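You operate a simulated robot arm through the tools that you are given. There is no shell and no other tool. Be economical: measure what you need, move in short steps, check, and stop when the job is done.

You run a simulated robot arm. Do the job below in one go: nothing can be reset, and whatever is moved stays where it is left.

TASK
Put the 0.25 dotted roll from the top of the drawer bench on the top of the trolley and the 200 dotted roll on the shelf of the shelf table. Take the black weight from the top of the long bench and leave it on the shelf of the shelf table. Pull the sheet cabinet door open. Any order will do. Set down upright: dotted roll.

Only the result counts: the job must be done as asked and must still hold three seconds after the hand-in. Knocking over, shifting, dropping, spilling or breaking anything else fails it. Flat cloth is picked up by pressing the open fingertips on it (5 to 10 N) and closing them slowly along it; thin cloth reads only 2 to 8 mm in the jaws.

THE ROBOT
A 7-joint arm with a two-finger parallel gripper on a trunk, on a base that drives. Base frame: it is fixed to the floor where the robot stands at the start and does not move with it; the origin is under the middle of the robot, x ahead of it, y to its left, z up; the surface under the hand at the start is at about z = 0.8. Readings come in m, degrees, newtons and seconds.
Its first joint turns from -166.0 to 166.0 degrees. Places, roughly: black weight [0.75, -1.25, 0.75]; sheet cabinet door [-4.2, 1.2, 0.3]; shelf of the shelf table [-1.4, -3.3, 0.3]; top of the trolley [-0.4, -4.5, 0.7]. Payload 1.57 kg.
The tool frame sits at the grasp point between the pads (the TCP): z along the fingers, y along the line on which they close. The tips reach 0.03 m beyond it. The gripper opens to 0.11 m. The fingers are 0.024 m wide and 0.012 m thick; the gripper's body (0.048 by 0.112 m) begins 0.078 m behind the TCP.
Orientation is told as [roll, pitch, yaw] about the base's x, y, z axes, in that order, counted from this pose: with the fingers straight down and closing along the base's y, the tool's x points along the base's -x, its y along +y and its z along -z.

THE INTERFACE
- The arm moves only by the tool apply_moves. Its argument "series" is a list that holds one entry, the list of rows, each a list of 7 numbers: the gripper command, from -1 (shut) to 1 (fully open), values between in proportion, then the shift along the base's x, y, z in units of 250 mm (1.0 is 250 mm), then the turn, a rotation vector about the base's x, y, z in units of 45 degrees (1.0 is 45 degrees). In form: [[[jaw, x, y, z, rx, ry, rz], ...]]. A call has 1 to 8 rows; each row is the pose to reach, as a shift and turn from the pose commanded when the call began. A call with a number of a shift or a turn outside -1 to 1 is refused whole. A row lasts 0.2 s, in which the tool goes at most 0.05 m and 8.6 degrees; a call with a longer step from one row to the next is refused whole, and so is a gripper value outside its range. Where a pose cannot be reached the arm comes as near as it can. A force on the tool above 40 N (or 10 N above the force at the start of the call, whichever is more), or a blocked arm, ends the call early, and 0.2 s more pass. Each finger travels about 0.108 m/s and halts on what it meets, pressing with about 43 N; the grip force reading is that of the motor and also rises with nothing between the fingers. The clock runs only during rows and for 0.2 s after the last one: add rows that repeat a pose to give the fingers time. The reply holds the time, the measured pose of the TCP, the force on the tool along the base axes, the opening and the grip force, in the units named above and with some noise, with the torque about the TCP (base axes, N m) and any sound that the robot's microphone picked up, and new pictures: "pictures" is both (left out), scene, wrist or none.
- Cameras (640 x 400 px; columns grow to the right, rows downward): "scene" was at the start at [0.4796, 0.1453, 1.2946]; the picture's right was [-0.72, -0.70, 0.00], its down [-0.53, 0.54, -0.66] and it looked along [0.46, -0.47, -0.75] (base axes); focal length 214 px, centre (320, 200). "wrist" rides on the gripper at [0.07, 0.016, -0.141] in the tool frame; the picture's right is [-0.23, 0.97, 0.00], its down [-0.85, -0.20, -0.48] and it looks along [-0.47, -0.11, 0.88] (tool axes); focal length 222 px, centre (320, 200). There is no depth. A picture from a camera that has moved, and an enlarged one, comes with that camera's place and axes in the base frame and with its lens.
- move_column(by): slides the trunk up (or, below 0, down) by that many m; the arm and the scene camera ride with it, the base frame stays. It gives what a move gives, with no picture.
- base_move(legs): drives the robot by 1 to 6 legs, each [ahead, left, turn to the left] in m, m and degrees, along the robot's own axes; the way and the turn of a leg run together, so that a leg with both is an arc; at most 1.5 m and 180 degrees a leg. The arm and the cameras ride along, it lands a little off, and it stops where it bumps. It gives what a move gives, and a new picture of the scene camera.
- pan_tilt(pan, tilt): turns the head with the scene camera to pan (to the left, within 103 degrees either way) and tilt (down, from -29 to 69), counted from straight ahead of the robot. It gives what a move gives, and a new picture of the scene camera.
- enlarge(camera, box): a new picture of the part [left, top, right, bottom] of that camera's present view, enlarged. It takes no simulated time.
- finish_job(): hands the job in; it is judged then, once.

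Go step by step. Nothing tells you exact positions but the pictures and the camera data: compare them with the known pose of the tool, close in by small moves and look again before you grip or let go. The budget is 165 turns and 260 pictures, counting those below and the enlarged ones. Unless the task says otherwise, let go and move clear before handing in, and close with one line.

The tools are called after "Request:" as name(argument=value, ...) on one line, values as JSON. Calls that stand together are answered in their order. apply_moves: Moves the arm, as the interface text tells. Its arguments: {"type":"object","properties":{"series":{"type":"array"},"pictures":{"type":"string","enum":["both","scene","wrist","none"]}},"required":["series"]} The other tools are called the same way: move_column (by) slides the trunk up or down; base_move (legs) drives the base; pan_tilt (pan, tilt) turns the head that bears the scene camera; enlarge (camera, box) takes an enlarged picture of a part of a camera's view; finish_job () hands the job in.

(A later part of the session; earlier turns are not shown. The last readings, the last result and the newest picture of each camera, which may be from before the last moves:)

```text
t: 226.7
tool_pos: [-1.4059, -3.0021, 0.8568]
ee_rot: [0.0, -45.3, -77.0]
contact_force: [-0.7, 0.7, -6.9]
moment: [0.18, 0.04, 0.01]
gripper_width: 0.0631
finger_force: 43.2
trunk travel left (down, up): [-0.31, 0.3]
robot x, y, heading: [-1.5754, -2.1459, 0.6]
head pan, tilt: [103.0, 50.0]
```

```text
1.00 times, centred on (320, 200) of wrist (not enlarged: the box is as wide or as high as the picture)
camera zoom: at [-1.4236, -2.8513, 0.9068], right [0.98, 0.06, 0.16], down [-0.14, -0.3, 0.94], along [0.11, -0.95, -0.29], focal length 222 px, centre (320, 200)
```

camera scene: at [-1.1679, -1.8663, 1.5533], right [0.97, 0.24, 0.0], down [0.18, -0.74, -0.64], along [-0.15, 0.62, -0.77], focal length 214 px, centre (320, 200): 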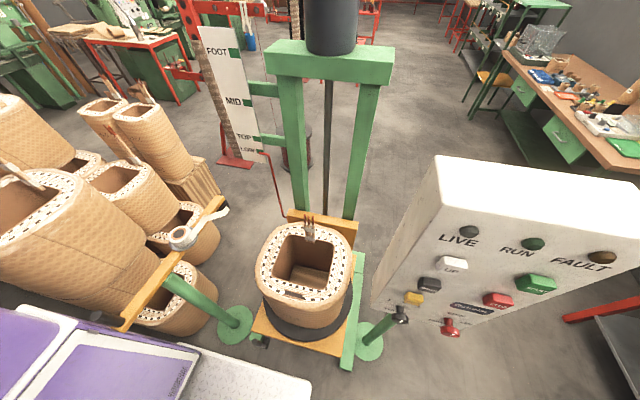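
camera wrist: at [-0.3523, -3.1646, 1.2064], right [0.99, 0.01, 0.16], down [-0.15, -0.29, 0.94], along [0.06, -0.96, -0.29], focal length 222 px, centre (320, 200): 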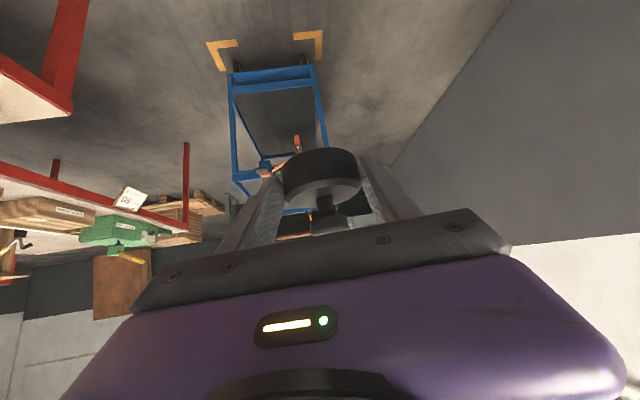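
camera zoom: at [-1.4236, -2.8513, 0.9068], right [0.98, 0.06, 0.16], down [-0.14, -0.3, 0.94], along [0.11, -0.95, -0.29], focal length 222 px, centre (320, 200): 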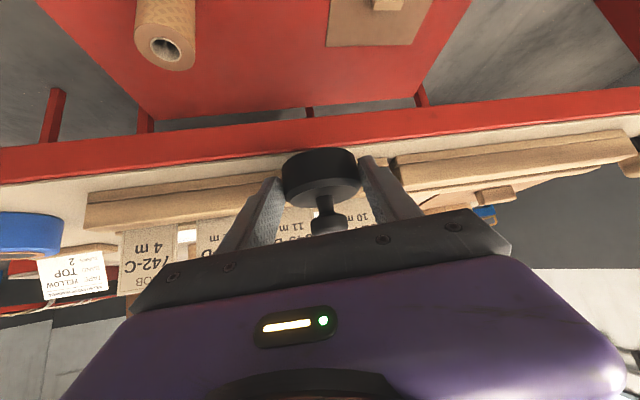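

The base touched something behind; the weight needs more clearance from the table edge. I retract the arm by 7 cm before lowering.

Request:
apply_moves(series=[[[-1, 0, 0.08, 0.02, 0, 0, 0], [-1, 0, 0.16, 0.02, 0, 0, 0], [-1, 0, 0.24, 0.02, 0, 0, 0], [-1, 0, 0.3, 0.02, 0, 0, 0], [-1, 0, 0.3, 0.02, 0, 0, 0]]], pictures="wrist")

Request:
pan_tilt(pan=-80, tilt=40)

```text
t: 227.9
tool_pos: [-1.4059, -2.9256, 0.8625]
ee_rot: [-0.1, -45.3, -77.1]
contact_force: [0.2, -0.8, -6.4]
moment: [0.18, 0.04, 0.01]
gripper_width: 0.0631
finger_force: 43.1
trunk travel left (down, up): [-0.31, 0.3]
robot x, y, heading: [-1.5731, -2.1473, 0.8]
head pan, tilt: [103.0, 50.0]
camera wrist: at [-1.4236, -2.7758, 0.9114], right [0.98, 0.06, 0.16], down [-0.14, -0.3, 0.94], along [0.11, -0.95, -0.29], focal length 222 px, centre (320, 200)
```

wrist: 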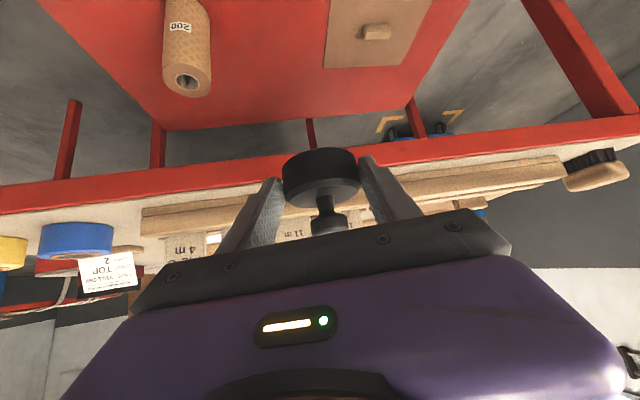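

```text
t: 230.7
tool_pos: [-1.4059, -2.925, 0.8617]
ee_rot: [0.0, -45.4, -77.0]
contact_force: [-0.8, 0.1, -6.5]
moment: [0.18, 0.04, -0.02]
gripper_width: 0.0629
finger_force: 43.2
trunk travel left (down, up): [-0.31, 0.3]
robot x, y, heading: [-1.5742, -2.1517, 0.5]
head pan, tilt: [-80.0, 40.0]
camera scene: at [-1.1332, -2.0244, 1.2673], right [-0.98, -0.19, 0.0], down [-0.12, 0.63, -0.77], along [0.14, -0.75, -0.64], focal length 214 px, centre (320, 200)
```

scene: 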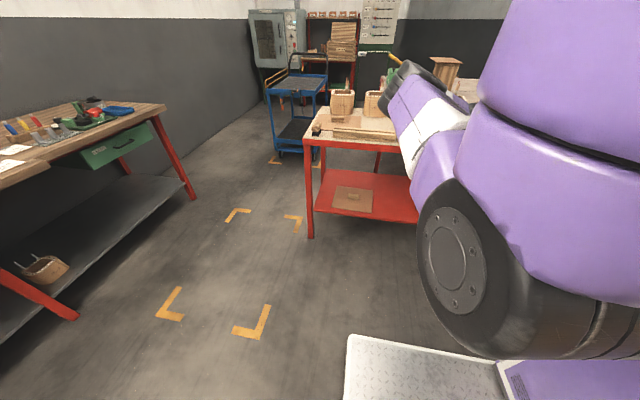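

Request:
move_column(by=-0.31)

Request:
apply_moves(series=[[[-1, 0, 0, -0.1, 0, 0, 0], [-1, 0, 0, -0.2, 0, 0, 0], [-1, 0, 0, -0.3, 0, 0, 0], [-1, 0, 0, -0.4, 0, 0, 0], [-1, 0, 0, -0.5, 0, 0, 0], [-1, 0, 0, -0.6, 0, 0, 0], [-1, 0, 0, -0.7, 0, 0, 0]]])

```text
t: 233.7
tool_pos: [-1.4073, -2.9262, 0.5517]
ee_rot: [0.0, -45.3, -77.0]
contact_force: [0.4, -0.2, -7.0]
moment: [0.18, 0.01, 0.0]
gripper_width: 0.0629
finger_force: 42.9
trunk travel left (down, up): [0.0, 0.61]
robot x, y, heading: [-1.5709, -2.1446, 1.1]
head pan, tilt: [-80.0, 40.0]
```

```text
t: 235.3
tool_pos: [-1.4064, -2.9252, 0.3757]
ee_rot: [0.0, -45.2, -77.0]
contact_force: [0.2, 0.3, -6.7]
moment: [0.19, 0.05, -0.01]
gripper_width: 0.0629
finger_force: 43.1
trunk travel left (down, up): [0.0, 0.61]
robot x, y, heading: [-1.5709, -2.1485, 0.9]
head pan, tilt: [-80.0, 40.0]
camera scene: at [-1.1333, -2.0242, 0.9575], right [-0.98, -0.19, 0.0], down [-0.12, 0.63, -0.77], along [0.14, -0.75, -0.64], focal length 214 px, centre (320, 200)
camera wrist: at [-1.424, -2.776, 0.4259], right [0.98, 0.06, 0.16], down [-0.14, -0.3, 0.94], along [0.11, -0.95, -0.29], focal length 222 px, centre (320, 200)
```

scene: 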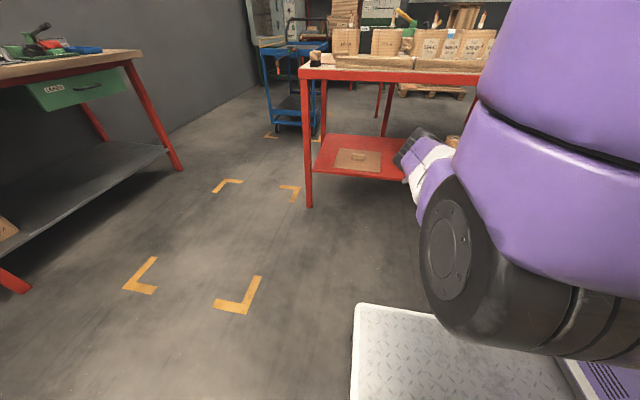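
wrist: 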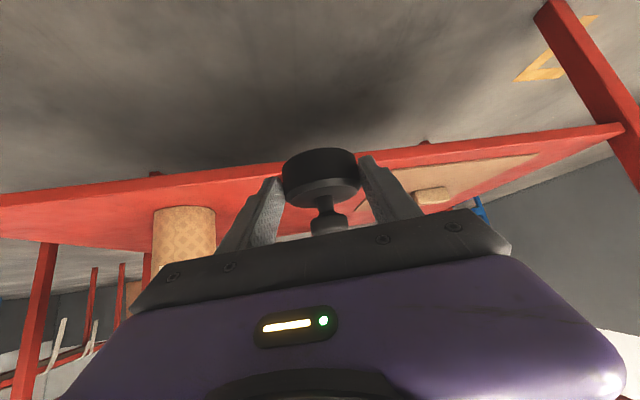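

Now strafe toward the table to bring the weight over the shelf.

Request:
base_move(legs=[[0, -0.21, 0]])

Request:
enlarge(camera="wrist", box=[0, 0, 640, 400])

```text
t: 237.0
tool_pos: [-1.3996, -3.1333, 0.3767]
ee_rot: [0.0, -45.3, -76.8]
contact_force: [0.8, -0.2, -5.9]
moment: [0.17, 0.02, -0.03]
gripper_width: 0.0629
finger_force: 43.0
trunk travel left (down, up): [0.0, 0.61]
robot x, y, heading: [-1.5661, -2.3565, 1.1]
head pan, tilt: [-80.0, 40.0]
camera scene: at [-1.1302, -2.2314, 0.9574], right [-0.98, -0.19, 0.0], down [-0.12, 0.63, -0.77], along [0.15, -0.75, -0.64], focal length 214 px, centre (320, 200)
```

scene: 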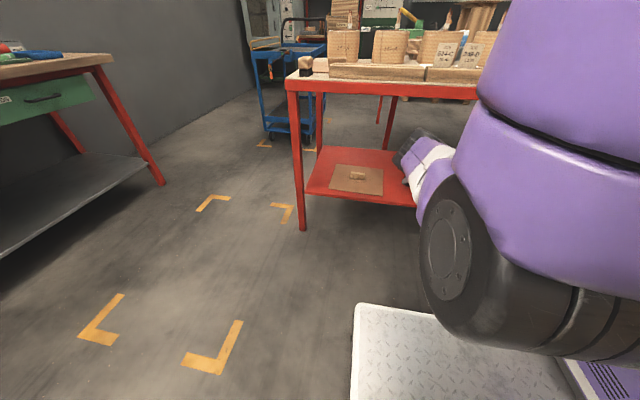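

```text
1.00 times, centred on (320, 200) of wrist (not enlarged: the box is as wide or as high as the picture)
camera zoom: at [-1.4176, -2.9843, 0.4258], right [0.98, 0.07, 0.16], down [-0.13, -0.3, 0.94], along [0.11, -0.95, -0.29], focal length 222 px, centre (320, 200)
```

zoom: 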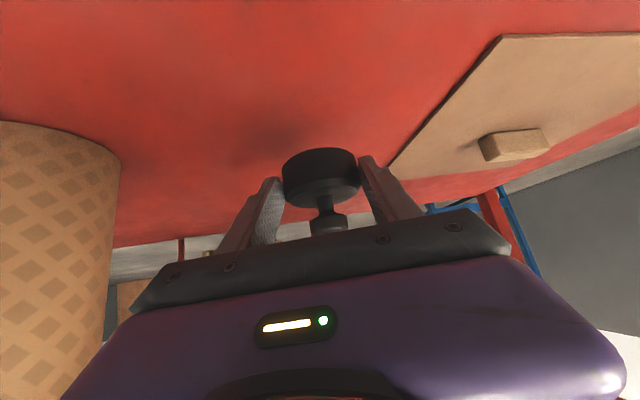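

Clear of the board and the roll. Lower to contact gently.

Request:
apply_moves(series=[[[-1, 0, 0, -0.06, 0, 0, 0], [-1, 0, 0, -0.11, 0, 0, 0], [-1, 0, 0, -0.135, 0, 0, 0], [-1, 0, 0, -0.15, 0, 0, 0], [-1, 0, 0, -0.16, 0, 0, 0], [-1, 0, 0, -0.168, 0, 0, 0]]], pictures="wrist")

```text
t: 238.4
tool_pos: [-1.4, -3.1334, 0.3343]
ee_rot: [0.0, -45.2, -76.9]
contact_force: [0.7, -0.1, -8.5]
moment: [0.2, 0.07, -0.02]
gripper_width: 0.0632
finger_force: 42.4
trunk travel left (down, up): [0.0, 0.61]
robot x, y, heading: [-1.5691, -2.3559, 1.1]
head pan, tilt: [-80.0, 40.0]
camera wrist: at [-1.4176, -2.9837, 0.3842], right [0.98, 0.07, 0.16], down [-0.13, -0.3, 0.94], along [0.11, -0.95, -0.29], focal length 222 px, centre (320, 200)
```

wrist: 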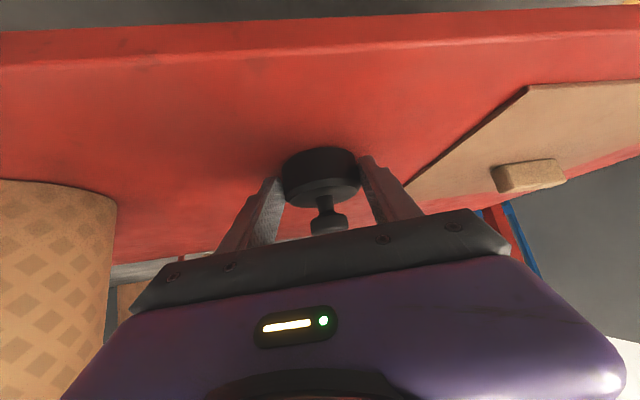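

Not in contact yet; continue in small steps.

Request:
apply_moves(series=[[[-1, 0, 0, -0.008, 0, 0, 0], [-1, 0, 0, -0.016, 0, 0, 0], [-1, 0, 0, -0.024, 0, 0, 0], [-1, 0, 0, -0.024, 0, 0, 0]]], pictures="none")

```text
t: 239.4
tool_pos: [-1.3996, -3.1356, 0.3332]
ee_rot: [-0.1, -45.6, -76.8]
contact_force: [-0.5, 1.5, 31.4]
moment: [-0.77, -0.24, -0.32]
gripper_width: 0.063
finger_force: 42.7
trunk travel left (down, up): [0.0, 0.61]
robot x, y, heading: [-1.5691, -2.3552, 0.7]
head pan, tilt: [-80.0, 40.0]
```

Contact. Ease up and open.

Request:
apply_moves(series=[[[-1, 0, 0, 0.012, 0, 0, 0], [-1, 0, 0, 0.016, 0, 0, 0], [0.3, 0, 0, 0.016, 0, 0, 0], [0.7, 0, 0, 0.016, 0, 0, 0], [1, 0, 0, 0.016, 0, 0, 0], [1, 0, 0, 0.016, 0, 0, 0]]], pictures="wrist")

```text
t: 240.8
tool_pos: [-1.3992, -3.1327, 0.3302]
ee_rot: [0.0, -45.2, -76.6]
contact_force: [0.3, 0.3, -0.4]
moment: [0.01, 0.0, 0.02]
gripper_width: 0.1099
finger_force: 0.0
trunk travel left (down, up): [0.0, 0.61]
robot x, y, heading: [-1.572, -2.356, 1.2]
head pan, tilt: [-80.0, 40.0]
camera wrist: at [-1.4175, -2.9832, 0.3813], right [0.98, 0.07, 0.16], down [-0.13, -0.3, 0.94], along [0.11, -0.95, -0.29], focal length 222 px, centre (320, 200)
```

wrist: 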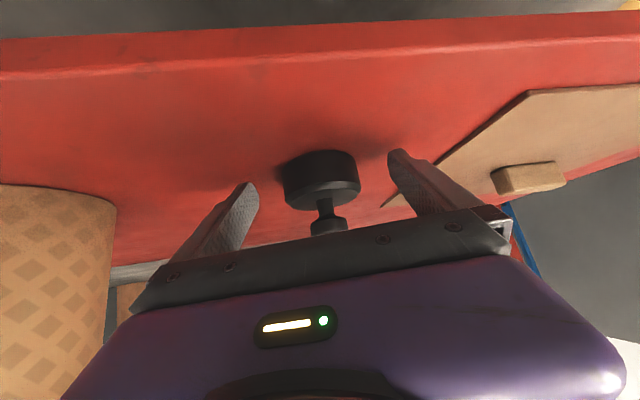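

Released. Back out along the tool axis, then strafe away and raise.

Request:
apply_moves(series=[[[1, -0.02, 0.085, 0.085, 0, 0, 0], [1, -0.04, 0.17, 0.17, 0, 0, 0], [1, -0.06, 0.26, 0.26, 0, 0, 0], [1, -0.08, 0.35, 0.35, 0, 0, 0], [1, -0.1, 0.43, 0.43, 0, 0, 0], [1, -0.1, 0.43, 0.43, 0, 0, 0]]], pictures="wrist")

```text
t: 242.2
tool_pos: [-1.4235, -3.0253, 0.4411]
ee_rot: [0.0, -45.3, -76.8]
contact_force: [-0.1, 0.2, -0.2]
moment: [0.02, -0.01, 0.01]
gripper_width: 0.1101
finger_force: 0.0
trunk travel left (down, up): [0.0, 0.61]
robot x, y, heading: [-1.5667, -2.3575, 1.0]
head pan, tilt: [-80.0, 40.0]
camera wrist: at [-1.4417, -2.8758, 0.4907], right [0.98, 0.07, 0.16], down [-0.13, -0.3, 0.94], along [0.11, -0.95, -0.29], focal length 222 px, centre (320, 200)
```

wrist: 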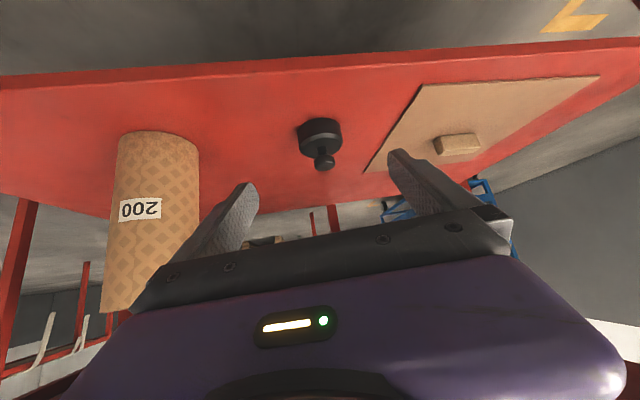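

Both objects stand well on the shelf. Leave: strafe out, raise trunk, drive to the corridor.

Request:
base_move(legs=[[0, 0.14, 0]])

Request:
move_column(by=0.4)

Request:
move_column(by=0.2)

Request:
base_move(legs=[[0.55, -0.03, -1], [0.55, 0, 0], [0, -0.2, 0]])

```text
t: 243.5
tool_pos: [-1.4263, -2.8849, 0.4411]
ee_rot: [0.0, -45.3, -76.7]
contact_force: [-0.3, 1.1, 0.1]
moment: [-0.01, 0.0, 0.0]
gripper_width: 0.1098
finger_force: 0.1
trunk travel left (down, up): [0.0, 0.61]
robot x, y, heading: [-1.5674, -2.2171, 1.3]
head pan, tilt: [-80.0, 40.0]
camera scene: at [-1.1332, -2.0908, 0.9574], right [-0.98, -0.19, 0.0], down [-0.12, 0.63, -0.77], along [0.15, -0.75, -0.64], focal length 214 px, centre (320, 200)
```

scene: 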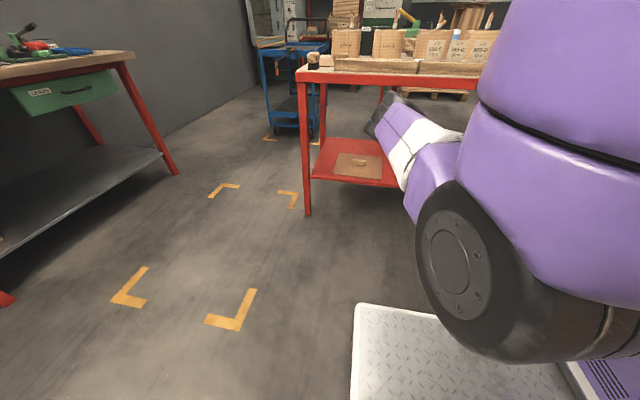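

```text
t: 247.3
tool_pos: [-1.4257, -2.8848, 0.8399]
ee_rot: [0.0, -45.3, -76.7]
contact_force: [-0.8, -0.4, 0.7]
moment: [0.0, 0.03, 0.0]
gripper_width: 0.1102
finger_force: 0.1
trunk travel left (down, up): [-0.4, 0.21]
robot x, y, heading: [-1.5744, -2.2198, 1.0]
head pan, tilt: [-80.0, 40.0]
```

```text
t: 249.5
tool_pos: [-1.4263, -2.8856, 1.0383]
ee_rot: [0.0, -45.3, -76.6]
contact_force: [0.0, -0.5, 0.3]
moment: [0.02, 0.05, 0.01]
gripper_width: 0.1101
finger_force: 0.0
trunk travel left (down, up): [-0.6, 0.01]
robot x, y, heading: [-1.5712, -2.2172, 1.1]
head pan, tilt: [-80.0, 40.0]
```

```text
t: 256.6
tool_pos: [-0.3467, -3.1137, 1.0402]
ee_rot: [0.0, -45.2, -77.8]
contact_force: [-0.4, -1.0, 0.7]
moment: [0.01, 0.01, 0.03]
gripper_width: 0.11
finger_force: 0.1
trunk travel left (down, up): [-0.6, 0.01]
robot x, y, heading: [-0.4758, -2.4386, 0.2]
head pan, tilt: [-80.0, 40.0]
camera scene: at [-0.0361, -2.3249, 1.5574], right [-0.98, -0.17, 0.0], down [-0.11, 0.63, -0.77], along [0.13, -0.75, -0.64], focal length 214 px, centre (320, 200)
```

scene: 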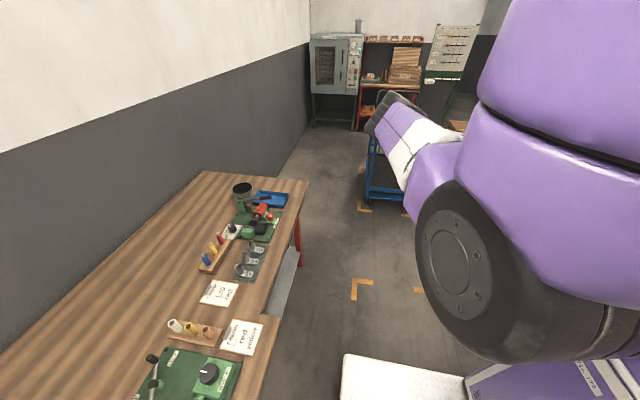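

Swing the arm back to the front in four calls.

Request:
apply_moves(series=[[[1, 0.149, 0.057, 0.03, 0, 0, 0.074], [1, 0.297, 0.113, 0.07, 0, 0, 0.148], [1, 0.446, 0.17, 0.1, 0, 0, 0.222], [1, 0.595, 0.227, 0.13, 0, 0, 0.296], [1, 0.743, 0.283, 0.17, 0, 0, 0.37], [1, 0.892, 0.34, 0.2, 0, 0, 0.444]]], pictures="none")

Request:
apply_moves(series=[[[1, 0.12, 0.104, 0.03, 0, 0, 0.074], [1, 0.24, 0.208, 0.07, 0, 0, 0.148], [1, 0.36, 0.312, 0.1, 0, 0, 0.222], [1, 0.48, 0.416, 0.13, 0, 0, 0.296], [1, 0.6, 0.52, 0.17, 0, 0, 0.37], [1, 0.722, 0.624, 0.2, 0, 0, 0.444]]], pictures="none")

Request:
apply_moves(series=[[[1, 0.078, 0.139, 0, 0, 0, 0.074], [1, 0.155, 0.277, 0, 0, 0, 0.148], [1, 0.233, 0.416, 0, 0, 0, 0.222], [1, 0.311, 0.555, 0, 0, 0, 0.296], [1, 0.388, 0.693, 0, 0, 0, 0.37], [1, 0.466, 0.832, 0, 0, 0, 0.444]]], pictures="none")

```text
t: 258.0
tool_pos: [-0.1238, -3.0295, 1.0888]
ee_rot: [-0.1, -45.2, -57.9]
contact_force: [0.4, -0.4, -0.2]
moment: [-0.01, -0.01, -0.02]
gripper_width: 0.1103
finger_force: 0.0
trunk travel left (down, up): [-0.6, 0.01]
robot x, y, heading: [-0.4746, -2.4427, -0.2]
head pan, tilt: [-80.0, 40.0]
```

```text
t: 259.4
tool_pos: [0.0577, -2.872, 1.1405]
ee_rot: [0.0, -45.3, -37.9]
contact_force: [-0.9, -1.2, -0.2]
moment: [-0.01, -0.01, 0.04]
gripper_width: 0.1099
finger_force: 0.0
trunk travel left (down, up): [-0.6, 0.01]
robot x, y, heading: [-0.4786, -2.4395, -0.1]
head pan, tilt: [-80.0, 40.0]
```

```text
t: 260.8
tool_pos: [0.1821, -2.6742, 1.1351]
ee_rot: [0.1, -45.2, -18.0]
contact_force: [0.7, -0.1, -0.1]
moment: [0.06, 0.03, 0.04]
gripper_width: 0.1099
finger_force: 0.1
out of reach, approached as far as the arm can: row 5, 6
trunk travel left (down, up): [-0.6, 0.01]
robot x, y, heading: [-0.4768, -2.4438, -0.1]
head pan, tilt: [-80.0, 40.0]
```

Request:
apply_moves(series=[[[1, 0.05, -0.02, 0.03, 0.05, 0.158, 0], [1, 0.11, -0.04, 0.06, 0.103, 0.317, 0], [1, 0.17, -0.06, 0.1, 0.155, 0.475, 0], [1, 0.23, -0.08, 0.13, 0.206, 0.634, 0], [1, 0.3, -0.1, 0.17, 0.258, 0.793, 0], [1, 0.38, -0.124, 0.2, 0.309, 0.951, 0]]], pictures="none")

Request:
base_move(legs=[[0, 0, 90], [1.45, 0, 0], [0.35, 0, 0], [0, 0, -90]])

Request:
pan_tilt(pan=10, tilt=45)

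```text
t: 262.2
tool_pos: [0.2798, -2.705, 1.1865]
ee_rot: [-0.1, -0.2, -18.0]
contact_force: [0.3, -0.2, 0.2]
moment: [-0.05, -0.01, -0.01]
gripper_width: 0.1098
finger_force: 0.1
trunk travel left (down, up): [-0.6, 0.01]
robot x, y, heading: [-0.4762, -2.4427, -0.3]
head pan, tilt: [-80.0, 40.0]
```

```text
t: 279.0
tool_pos: [0.268, -0.8854, 1.1857]
ee_rot: [0.0, -0.3, -17.4]
contact_force: [-0.2, -0.6, 0.0]
moment: [-0.02, 0.01, -0.01]
gripper_width: 0.1098
finger_force: 0.2
trunk travel left (down, up): [-0.6, 0.01]
robot x, y, heading: [-0.49, -0.6275, 0.5]
head pan, tilt: [-80.0, 40.0]
camera scene: at [-0.0505, -0.5084, 1.5574], right [-0.98, -0.18, 0.0], down [-0.12, 0.63, -0.77], along [0.14, -0.75, -0.64], focal length 214 px, centre (320, 200)
```

scene: 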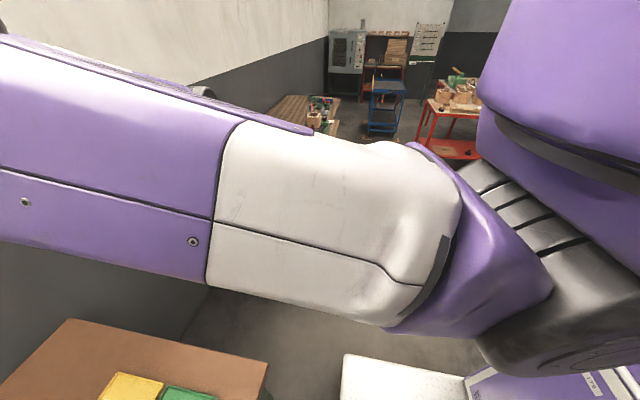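

```text
t: 280.7
tool_pos: [0.2676, -0.8871, 1.1851]
ee_rot: [0.0, -0.3, -17.4]
contact_force: [0.2, 0.9, 0.0]
moment: [0.01, 0.0, 0.01]
gripper_width: 0.1102
finger_force: 0.1
trunk travel left (down, up): [-0.6, 0.01]
robot x, y, heading: [-0.4898, -0.6279, 0.4]
head pan, tilt: [10.0, 45.0]
camera scene: at [0.0142, -0.4102, 1.5501], right [0.18, -0.98, 0.0], down [-0.7, -0.13, -0.71], along [0.7, 0.13, -0.71], focal length 214 px, centre (320, 200)
```

scene: 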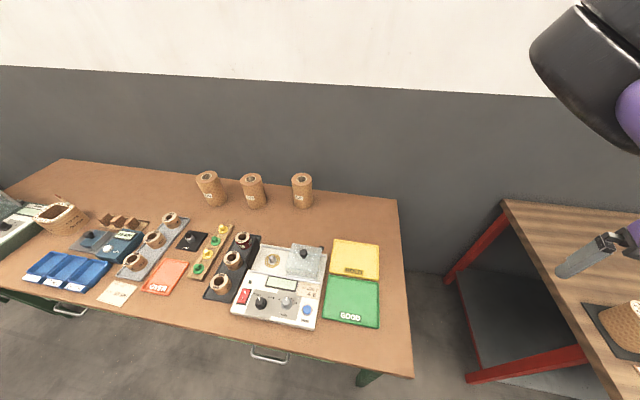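

The 0.25 roll is the rightmost at about (0.72, −0.20). I drive so the gripper comes above it.

Request:
base_move(legs=[[0, 0.67, -0.4], [0.38, 0, 0]])

Request:
enlarge(camera="wrist", box=[0, 0, 640, 400])

```text
t: 286.4
tool_pos: [0.6464, -0.2159, 1.1853]
ee_rot: [0.0, -0.3, -17.4]
contact_force: [-0.8, 0.5, 1.0]
moment: [-0.02, -0.02, -0.01]
gripper_width: 0.11
finger_force: 0.1
trunk travel left (down, up): [-0.6, 0.01]
robot x, y, heading: [-0.1125, 0.0382, 0.4]
head pan, tilt: [10.0, 45.0]
camera scene: at [0.392, 0.2593, 1.5502], right [0.18, -0.98, 0.0], down [-0.7, -0.13, -0.71], along [0.7, 0.13, -0.71], focal length 214 px, centre (320, 200)
```

scene: 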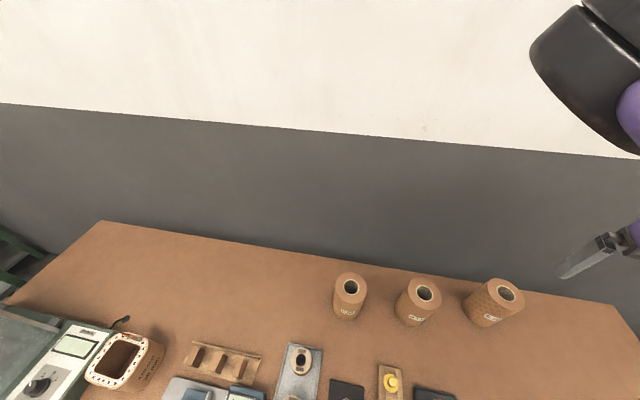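

```text
1.00 times, centred on (320, 200) of wrist (not enlarged: the box is as wide or as high as the picture)
camera zoom: at [0.5844, -0.1795, 1.3261], right [0.51, 0.86, 0.0], down [0.75, -0.45, 0.48], along [0.42, -0.24, -0.88], focal length 222 px, centre (320, 200)
```

zoom: 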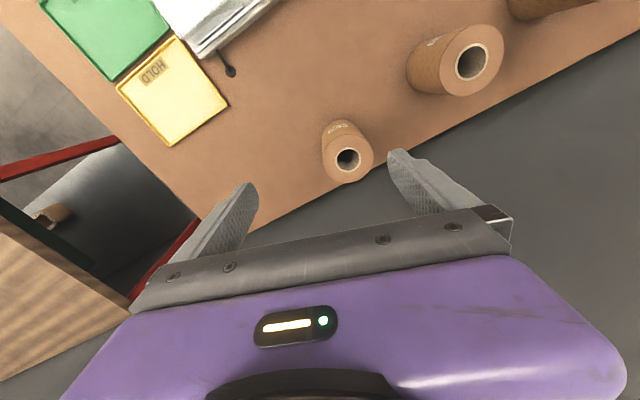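

Request:
apply_moves(series=[[[1, 0.14, 0.035, 0, 0, 0, 0], [1, 0.275, 0.07, 0, 0, 0, 0], [1, 0.275, 0.07, 0, 0, 0, 0]]], pictures="none")

Request:
move_column(by=-0.165)

Request:
enlarge(camera="wrist", box=[0, 0, 640, 400])

```text
t: 287.1
tool_pos: [0.7167, -0.1972, 1.1847]
ee_rot: [0.0, -0.3, -17.5]
contact_force: [-0.2, 0.1, 0.2]
moment: [-0.06, -0.01, -0.02]
gripper_width: 0.1101
finger_force: 0.1
trunk travel left (down, up): [-0.6, 0.01]
robot x, y, heading: [-0.1127, 0.038, 0.5]
head pan, tilt: [10.0, 45.0]
```

```text
t: 289.0
tool_pos: [0.7151, -0.1998, 1.0201]
ee_rot: [-0.1, -0.3, -17.5]
contact_force: [-0.6, 0.5, 0.4]
moment: [0.02, -0.01, -0.03]
gripper_width: 0.1098
finger_force: 0.1
trunk travel left (down, up): [-0.435, 0.175]
robot x, y, heading: [-0.1097, 0.0388, 0.4]
head pan, tilt: [10.0, 45.0]
```

```text
1.00 times, centred on (320, 200) of wrist (not enlarged: the box is as wide or as high as the picture)
camera zoom: at [0.6537, -0.1622, 1.1609], right [0.51, 0.86, 0.0], down [0.75, -0.44, 0.48], along [0.42, -0.24, -0.88], focal length 222 px, centre (320, 200)
```

zoom: 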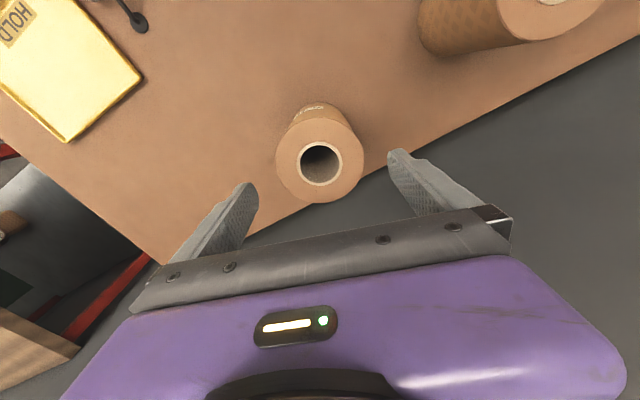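

Centred. Lower to grip height and close.

Request:
apply_moves(series=[[[1, 0.012, 0.008, -0.12, 0, 0, 0], [1, 0.012, 0.008, -0.24, 0, 0, 0], [1, 0.012, 0.008, -0.36, 0, 0, 0], [1, 0.012, 0.008, -0.47, 0, 0, 0], [1, 0.012, 0.008, -0.47, 0, 0, 0]]], pictures="wrist")

Request:
apply_moves(series=[[[0.5, 0, 0, 0, 0, 0, 0], [0.2, 0, 0, 0, 0, 0, 0], [-0.4, 0, 0, 0, 0, 0, 0], [-1, 0, 0, 0, 0, 0, 0], [-1, 0, 0, 0, 0, 0, 0], [-1, 0, 0, 0, 0, 0, 0]]], pictures="wrist")

```text
t: 290.2
tool_pos: [0.7181, -0.198, 0.9018]
ee_rot: [0.0, -0.4, -17.4]
contact_force: [0.3, -0.6, -0.1]
moment: [0.0, 0.05, 0.0]
gripper_width: 0.11
finger_force: 0.1
trunk travel left (down, up): [-0.435, 0.175]
robot x, y, heading: [-0.1114, 0.0407, 0.6]
head pan, tilt: [10.0, 45.0]
camera wrist: at [0.6561, -0.1617, 1.0432], right [0.51, 0.86, 0.0], down [0.75, -0.44, 0.48], along [0.42, -0.25, -0.88], focal length 222 px, centre (320, 200)
```

wrist: 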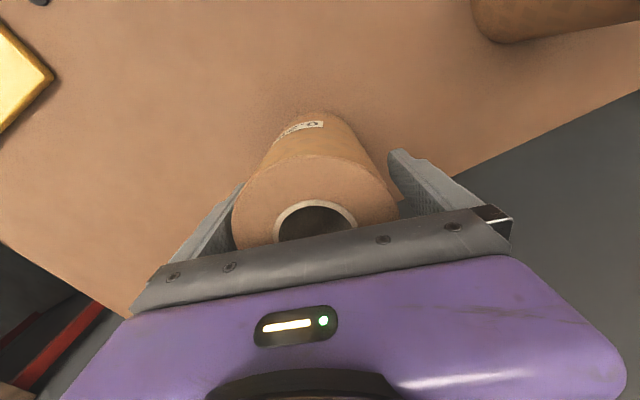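

```text
t: 291.6
tool_pos: [0.7182, -0.1987, 0.9033]
ee_rot: [0.1, -0.3, -17.3]
contact_force: [-1.0, -2.9, -0.9]
moment: [-0.06, -0.14, -0.05]
gripper_width: 0.0925
finger_force: 42.7
trunk travel left (down, up): [-0.435, 0.175]
robot x, y, heading: [-0.111, 0.0439, 0.2]
head pan, tilt: [10.0, 45.0]
camera wrist: at [0.656, -0.1616, 1.0434], right [0.51, 0.86, 0.0], down [0.75, -0.45, 0.48], along [0.42, -0.24, -0.88], focal length 222 px, centre (320, 200)
```

wrist: 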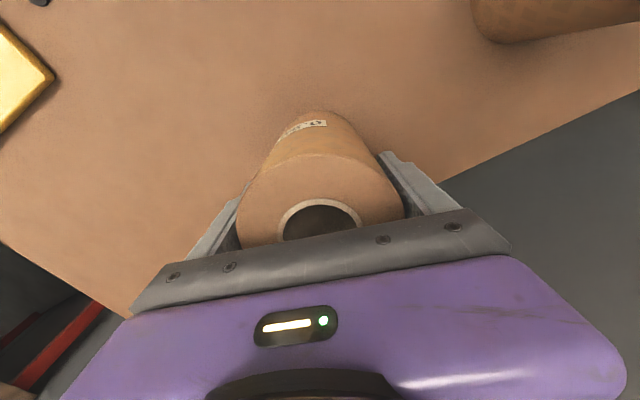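

Gripped. Lift slowly.

Request:
apply_moves(series=[[[-1, 0, 0, 0.01, 0, 0, 0], [-1, 0, 0, 0.025, 0, 0, 0], [-1, 0, 0, 0.05, 0, 0, 0], [-1, 0, 0, 0.08, 0, 0, 0], [-1, 0, 0, 0.11, 0, 0, 0], [-1, 0, 0, 0.14, 0, 0, 0], [-1, 0, 0, 0.17, 0, 0, 0], [-1, 0, 0, 0.2, 0, 0, 0]]], pictures="wrist")

Request:
enlarge(camera="wrist", box=[250, 80, 390, 170])

```text
t: 293.4
tool_pos: [0.7187, -0.1968, 0.9533]
ee_rot: [0.0, -0.4, -17.4]
contact_force: [0.6, 0.2, -6.5]
moment: [0.01, 0.05, -0.02]
gripper_width: 0.0926
finger_force: 43.0
trunk travel left (down, up): [-0.435, 0.175]
robot x, y, heading: [-0.1112, 0.043, 0.7]
head pan, tilt: [10.0, 45.0]
camera wrist: at [0.6565, -0.1602, 1.0936], right [0.51, 0.86, 0.0], down [0.75, -0.45, 0.48], along [0.42, -0.24, -0.88], focal length 222 px, centre (320, 200)
```

wrist: 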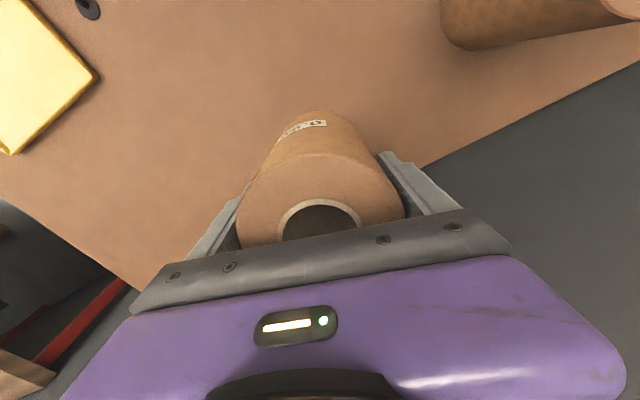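

```text
4.44 times, centred on (320, 125) of wrist
camera zoom: at [0.6565, -0.1602, 1.0936], right [0.51, 0.86, 0.0], down [0.75, -0.45, 0.48], along [0.42, -0.24, -0.88], focal length 987 px, centre (320, 533)
```

zoom: 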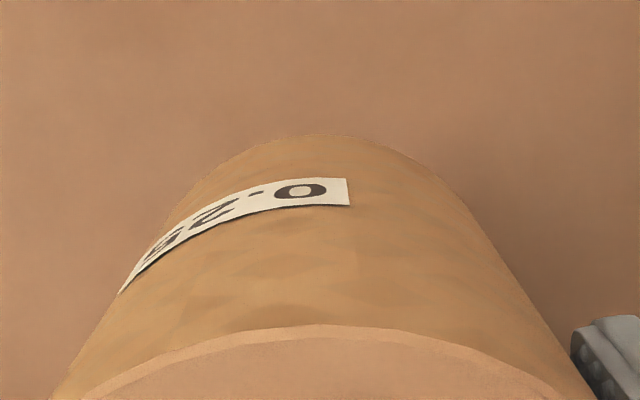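

Label confirmed 0.25, no slip. Raise and drive out to the corridor.

Request:
move_column(by=0.175)

Request:
base_move(legs=[[-0.28, 0, -0.5], [0, -0.8, 0], [0, 0, -90], [0, 0.12, 0]])

Request:
enlarge(camera="wrist", box=[0, 0, 640, 400])

```text
t: 295.4
tool_pos: [0.7193, -0.1978, 1.1271]
ee_rot: [0.0, -0.3, -17.5]
contact_force: [-0.9, 0.1, -6.5]
moment: [-0.02, 0.04, -0.01]
gripper_width: 0.0924
finger_force: 43.0
trunk travel left (down, up): [-0.61, 0.0]
robot x, y, heading: [-0.1104, 0.0399, 0.4]
head pan, tilt: [10.0, 45.0]
```

```text
t: 305.9
tool_pos: [-0.5337, -1.5885, 1.1282]
ee_rot: [0.0, -0.2, -108.5]
contact_force: [-0.6, -0.3, -8.1]
moment: [0.01, -0.04, 0.01]
gripper_width: 0.0925
finger_force: 42.9
trunk travel left (down, up): [-0.61, 0.0]
robot x, y, heading: [-0.2766, -0.7602, -90.9]
head pan, tilt: [10.0, 45.0]
camera scene: at [-0.0736, -1.2733, 1.5601], right [-0.99, -0.16, 0.0], down [-0.11, 0.7, -0.71], along [0.11, -0.7, -0.71], focal length 214 px, centre (320, 200)
```

scene: 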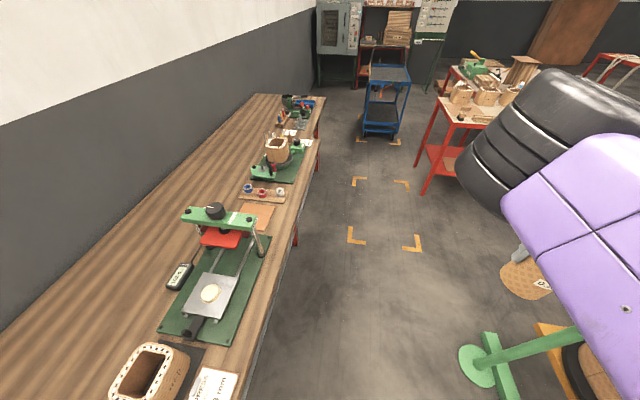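

```text
1.00 times, centred on (320, 200) of wrist (not enlarged: the box is as wide or as high as the picture)
camera zoom: at [-0.4955, -1.5273, 1.2684], right [0.85, -0.53, 0.0], down [-0.46, -0.74, 0.48], along [-0.25, -0.41, -0.88], focal length 222 px, centre (320, 200)
```

zoom: 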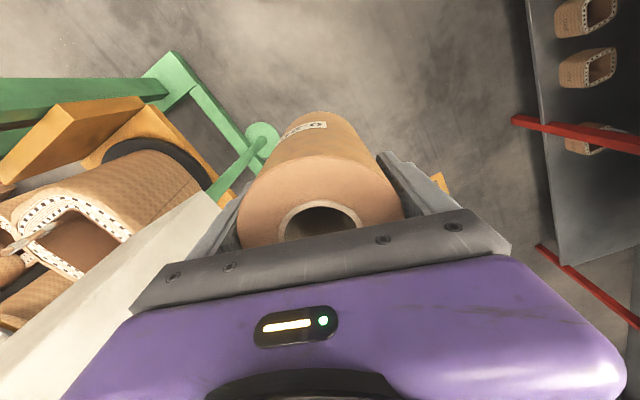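

Drive down the corridor toward the trolley.

Request:
base_move(legs=[[1.3, 0.02, 0.9], [1.1, 0, 0]])

Request:
pan_tilt(pan=-5, tilt=45)

Request:
enlarge(camera="wrist", box=[0, 0, 640, 400])

```text
t: 317.7
tool_pos: [-0.5891, -3.9829, 1.1272]
ee_rot: [0.0, -0.3, -109.8]
contact_force: [-0.2, -0.6, -5.5]
moment: [0.01, -0.01, 0.0]
gripper_width: 0.0925
finger_force: 43.0
trunk travel left (down, up): [-0.61, 0.0]
robot x, y, heading: [-0.3206, -3.1669, -92.0]
head pan, tilt: [10.0, 45.0]
camera scene: at [-0.1228, -3.6767, 1.5601], right [-0.99, -0.14, 0.0], down [-0.1, 0.7, -0.71], along [0.1, -0.7, -0.71], focal length 214 px, centre (320, 200)
```

scene: 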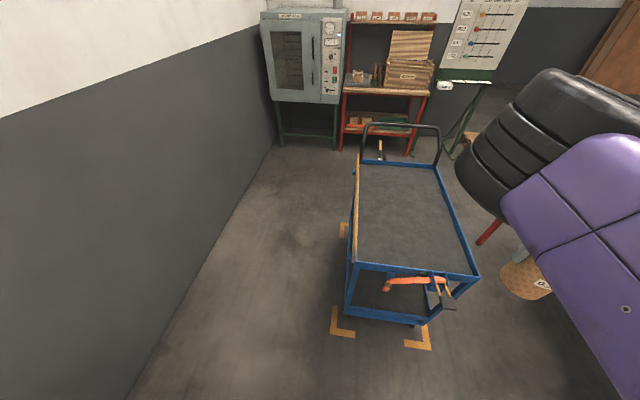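

```text
t: 318.5
tool_pos: [-0.5895, -3.9832, 1.1267]
ee_rot: [-0.1, -0.4, -109.8]
contact_force: [-0.8, 0.6, -6.6]
moment: [0.03, -0.02, 0.04]
gripper_width: 0.0926
finger_force: 43.0
trunk travel left (down, up): [-0.61, 0.0]
robot x, y, heading: [-0.3205, -3.1655, -91.7]
head pan, tilt: [-5.0, 45.0]
camera scene: at [-0.144, -3.6771, 1.56], right [-0.99, 0.12, 0.0], down [0.08, 0.7, -0.71], along [-0.08, -0.7, -0.71], focal length 214 px, centre (320, 200)
```

scene: 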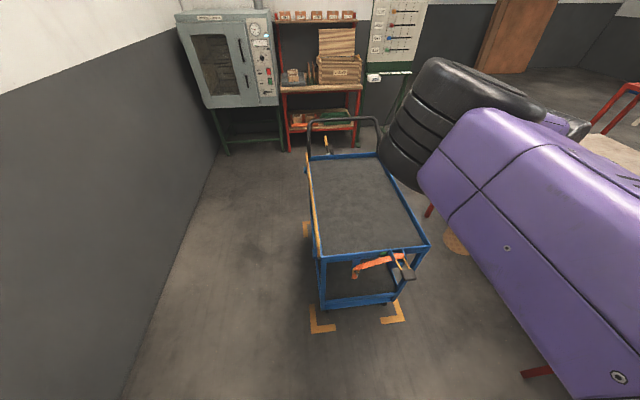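

```text
1.00 times, centred on (320, 200) of wrist (not enlarged: the box is as wide or as high as the picture)
camera zoom: at [-0.5499, -3.9218, 1.2683], right [0.84, -0.54, 0.0], down [-0.48, -0.74, 0.48], along [-0.26, -0.41, -0.88], focal length 222 px, centre (320, 200)
```

zoom: 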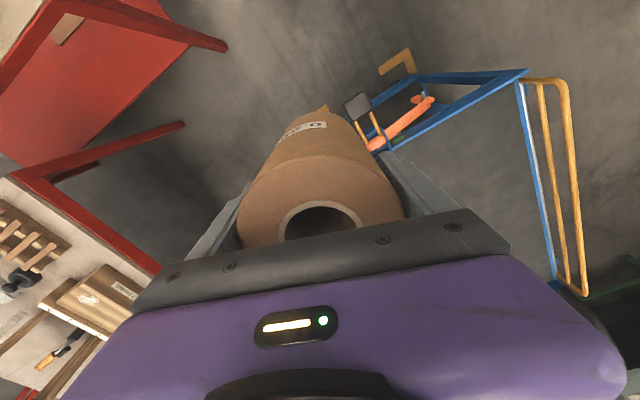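

Trolley top spans about x −0.70…−0.20, y −4.9…−4.15. I'll drive so the roll is above roughly (−0.45, −4.37).

Request:
base_move(legs=[[0, 0.12, 0], [0.38, 0, 0]])

Request:
enlarge(camera="wrist", box=[0, 0, 640, 400])

```text
t: 321.7
tool_pos: [-0.4815, -4.3709, 1.1283]
ee_rot: [0.0, -0.2, -109.9]
contact_force: [1.3, 1.1, -5.9]
moment: [0.04, 0.01, -0.03]
gripper_width: 0.0927
finger_force: 42.9
trunk travel left (down, up): [-0.61, 0.0]
robot x, y, heading: [-0.212, -3.5545, -91.7]
head pan, tilt: [-5.0, 45.0]
camera scene: at [-0.0361, -4.0664, 1.5601], right [-0.99, 0.12, 0.0], down [0.09, 0.7, -0.71], along [-0.09, -0.7, -0.71], focal length 214 px, centre (320, 200)
```

scene: 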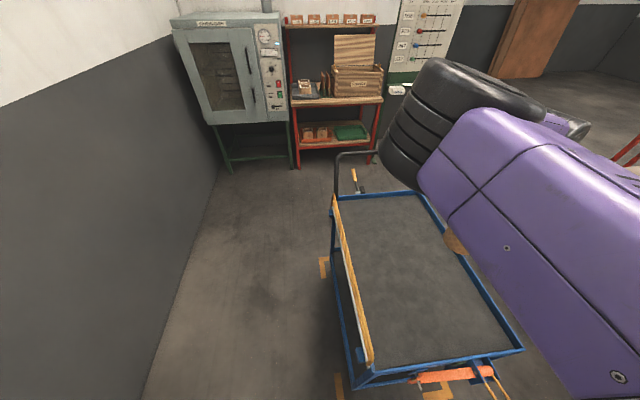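

```text
1.00 times, centred on (320, 200) of wrist (not enlarged: the box is as wide or as high as the picture)
camera zoom: at [-0.4423, -4.3107, 1.2685], right [0.84, -0.54, 0.0], down [-0.48, -0.73, 0.48], along [-0.26, -0.41, -0.88], focal length 222 px, centre (320, 200)
```

zoom: 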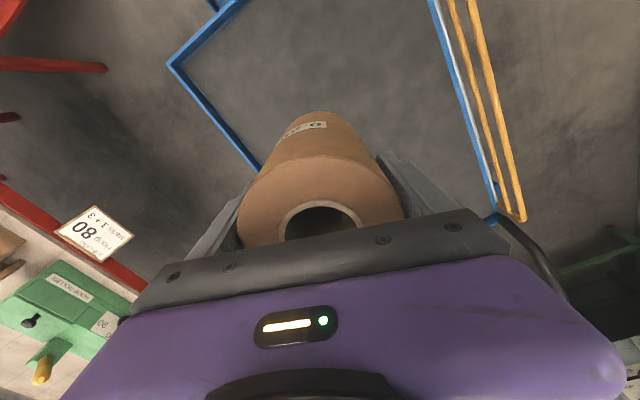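

Roll is over the tray. Lower the trunk, then finish with small steps.

Request:
move_column(by=-0.2)

Request:
enlarge(camera="wrist", box=[0, 0, 640, 400])

Request:
pan_tilt(pan=-10, tilt=60)

```text
t: 323.9
tool_pos: [-0.4815, -4.3726, 0.9279]
ee_rot: [0.1, -0.4, -110.0]
contact_force: [0.1, 0.0, -6.6]
moment: [0.03, -0.02, 0.01]
gripper_width: 0.0925
finger_force: 42.0
trunk travel left (down, up): [-0.41, 0.2]
robot x, y, heading: [-0.2091, -3.5534, -91.7]
head pan, tilt: [-5.0, 45.0]
```

```text
1.00 times, centred on (320, 200) of wrist (not enlarged: the box is as wide or as high as the picture)
camera zoom: at [-0.4423, -4.3109, 1.0684], right [0.84, -0.54, 0.0], down [-0.48, -0.73, 0.48], along [-0.26, -0.4, -0.88], focal length 222 px, centre (320, 200)
```

zoom: 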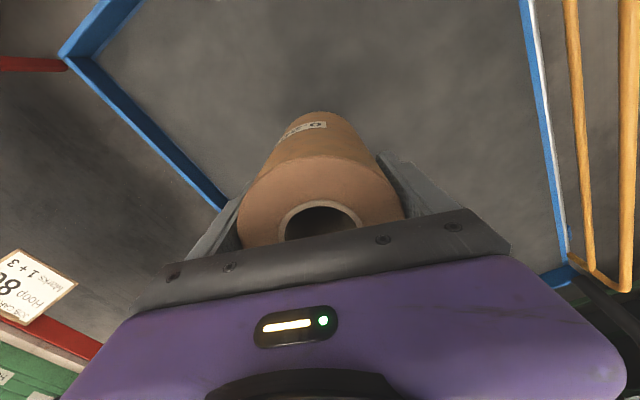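

```text
t: 324.7
tool_pos: [-0.4814, -4.3725, 0.9273]
ee_rot: [0.0, -0.1, -109.9]
contact_force: [-0.5, 0.0, -5.1]
moment: [0.0, 0.0, -0.01]
gripper_width: 0.0926
finger_force: 43.3
trunk travel left (down, up): [-0.41, 0.2]
robot x, y, heading: [-0.2078, -3.5524, -91.9]
head pan, tilt: [-10.0, 60.0]
camera scene: at [-0.0401, -4.0512, 1.3406], right [-0.98, 0.21, 0.0], down [0.18, 0.85, -0.5], along [-0.1, -0.49, -0.87], focal length 214 px, centre (320, 200)
```

scene: 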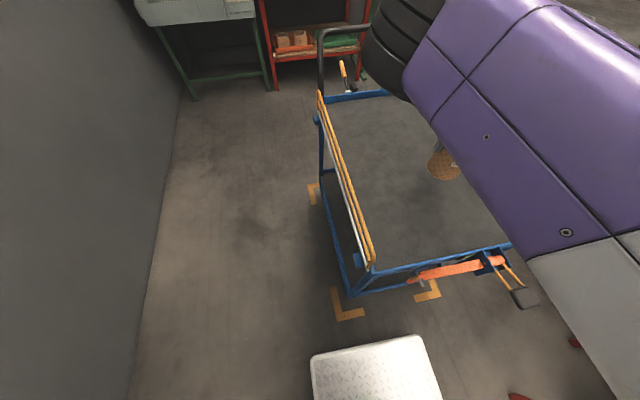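

Request:
apply_moves(series=[[[-1, 0, 0, -0.05, 0, 0, 0], [-1, 0, 0, -0.1, 0, 0, 0], [-1, 0, 0, -0.15, 0, 0, 0], [-1, 0, 0, -0.18, 0, 0, 0], [-1, 0, 0, -0.2, 0, 0, 0], [-1, 0, 0, -0.22, 0, 0, 0], [-1, 0, 0, -0.24, 0, 0, 0], [-1, 0, 0, -0.26, 0, 0, 0]]], pictures="none")

```text
t: 326.5
tool_pos: [-0.4819, -4.3722, 0.8633]
ee_rot: [0.0, -0.4, -109.8]
contact_force: [0.4, -0.5, -6.1]
moment: [0.01, -0.02, 0.03]
gripper_width: 0.0925
finger_force: 43.2
trunk travel left (down, up): [-0.41, 0.2]
robot x, y, heading: [-0.2107, -3.5539, -91.7]
head pan, tilt: [-10.0, 60.0]
```

Request:
apply_moves(series=[[[-1, 0, 0, -0.02, 0, 0, 0], [-1, 0, 0, -0.04, 0, 0, 0], [-1, 0, 0, -0.06, 0, 0, 0], [-1, 0, 0, -0.08, 0, 0, 0], [-1, 0, 0, -0.1, 0, 0, 0], [-1, 0, 0, -0.12, 0, 0, 0], [-1, 0, 0, -0.14, 0, 0, 0], [-1, 0, 0, -0.16, 0, 0, 0]]], pictures="wrist")

```text
t: 328.0
tool_pos: [-0.4836, -4.3743, 0.8358]
ee_rot: [-0.1, -0.8, -109.8]
contact_force: [2.6, 6.2, 19.1]
moment: [-0.03, -1.19, 0.23]
gripper_width: 0.0918
finger_force: 43.5
trunk travel left (down, up): [-0.41, 0.2]
robot x, y, heading: [-0.211, -3.5569, -91.9]
head pan, tilt: [-10.0, 60.0]
stopped in row 7: the force on the tool passed its limit at 42 N (the readings are from after the stop); the commanded pose is now the measured one
camera wrist: at [-0.4431, -4.3122, 0.9764], right [0.84, -0.55, 0.0], down [-0.48, -0.73, 0.49], along [-0.27, -0.41, -0.87], focal length 222 px, centre (320, 200)
```

wrist: 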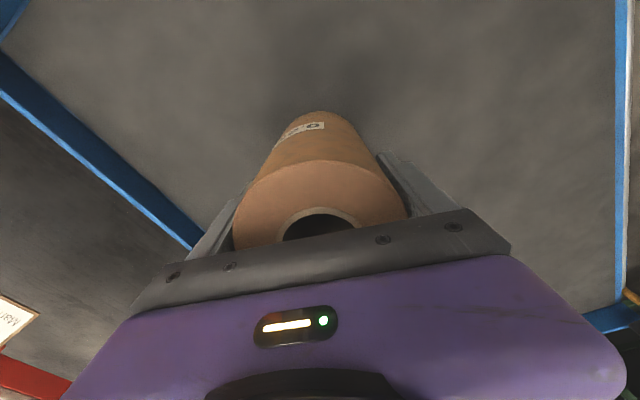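

Standing on the tray. Ease up slightly and open.

Request:
apply_moves(series=[[[-1, 0, 0, 0.012, 0, 0, 0], [-1, 0, 0, 0.012, 0, 0, 0], [0.75, 0, 0, 0.012, 0, 0, 0], [0.9, 0, 0, 0.012, 0, 0, 0], [1, 0, 0, 0.012, 0, 0, 0], [1, 0, 0, 0.012, 0, 0, 0]]], pictures="wrist")

Request:
apply_moves(series=[[[1, 0, 0, 0.08, 0, 0, 0], [1, 0, 0, 0.2, 0, 0, 0], [1, 0, 0, 0.35, 0, 0, 0], [1, 0, 0, 0.5, 0, 0, 0], [1, 0, 0, 0.65, 0, 0, 0], [1, 0, 0, 0.8, 0, 0, 0]]], pictures="wrist")

```text
t: 329.4
tool_pos: [-0.4826, -4.3753, 0.8376]
ee_rot: [-0.2, -0.7, -109.9]
contact_force: [-0.2, 0.3, 0.1]
moment: [0.01, -0.01, 0.0]
gripper_width: 0.1102
finger_force: 0.1
trunk travel left (down, up): [-0.41, 0.2]
robot x, y, heading: [-0.2109, -3.5539, -91.9]
head pan, tilt: [-10.0, 60.0]
camera wrist: at [-0.4428, -4.3124, 0.9778], right [0.84, -0.55, 0.0], down [-0.48, -0.73, 0.49], along [-0.27, -0.41, -0.87], focal length 222 px, centre (320, 200)
```

wrist: 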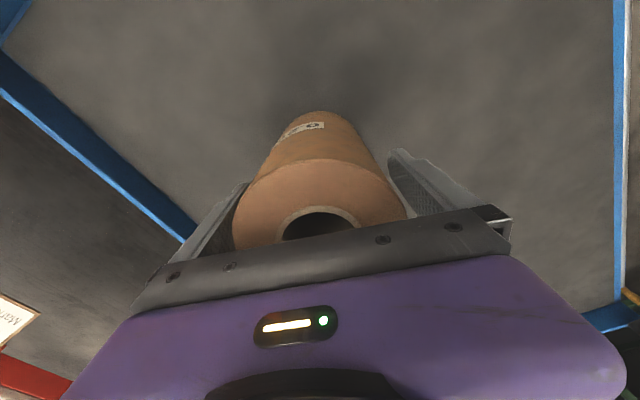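

```text
t: 330.8
tool_pos: [-0.4837, -4.3741, 1.0387]
ee_rot: [0.0, -0.7, -109.9]
contact_force: [0.0, -0.4, -0.2]
moment: [0.04, -0.03, -0.06]
gripper_width: 0.1099
finger_force: 0.1
trunk travel left (down, up): [-0.41, 0.2]
robot x, y, heading: [-0.2088, -3.5554, -91.9]
head pan, tilt: [-10.0, 60.0]
camera wrist: at [-0.444, -4.3122, 1.1787], right [0.84, -0.54, 0.0], down [-0.48, -0.73, 0.49], along [-0.27, -0.41, -0.87], focal length 222 px, centre (320, 200)
```

wrist: 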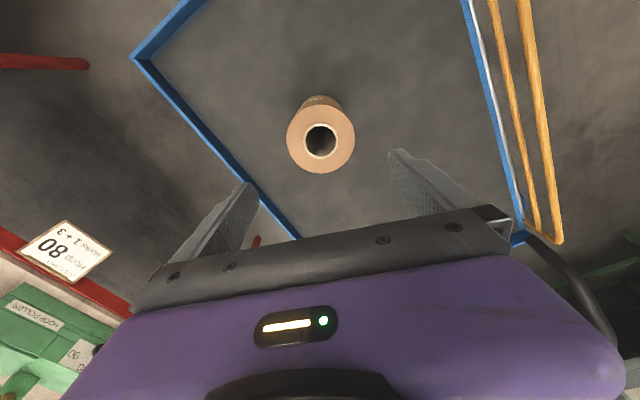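

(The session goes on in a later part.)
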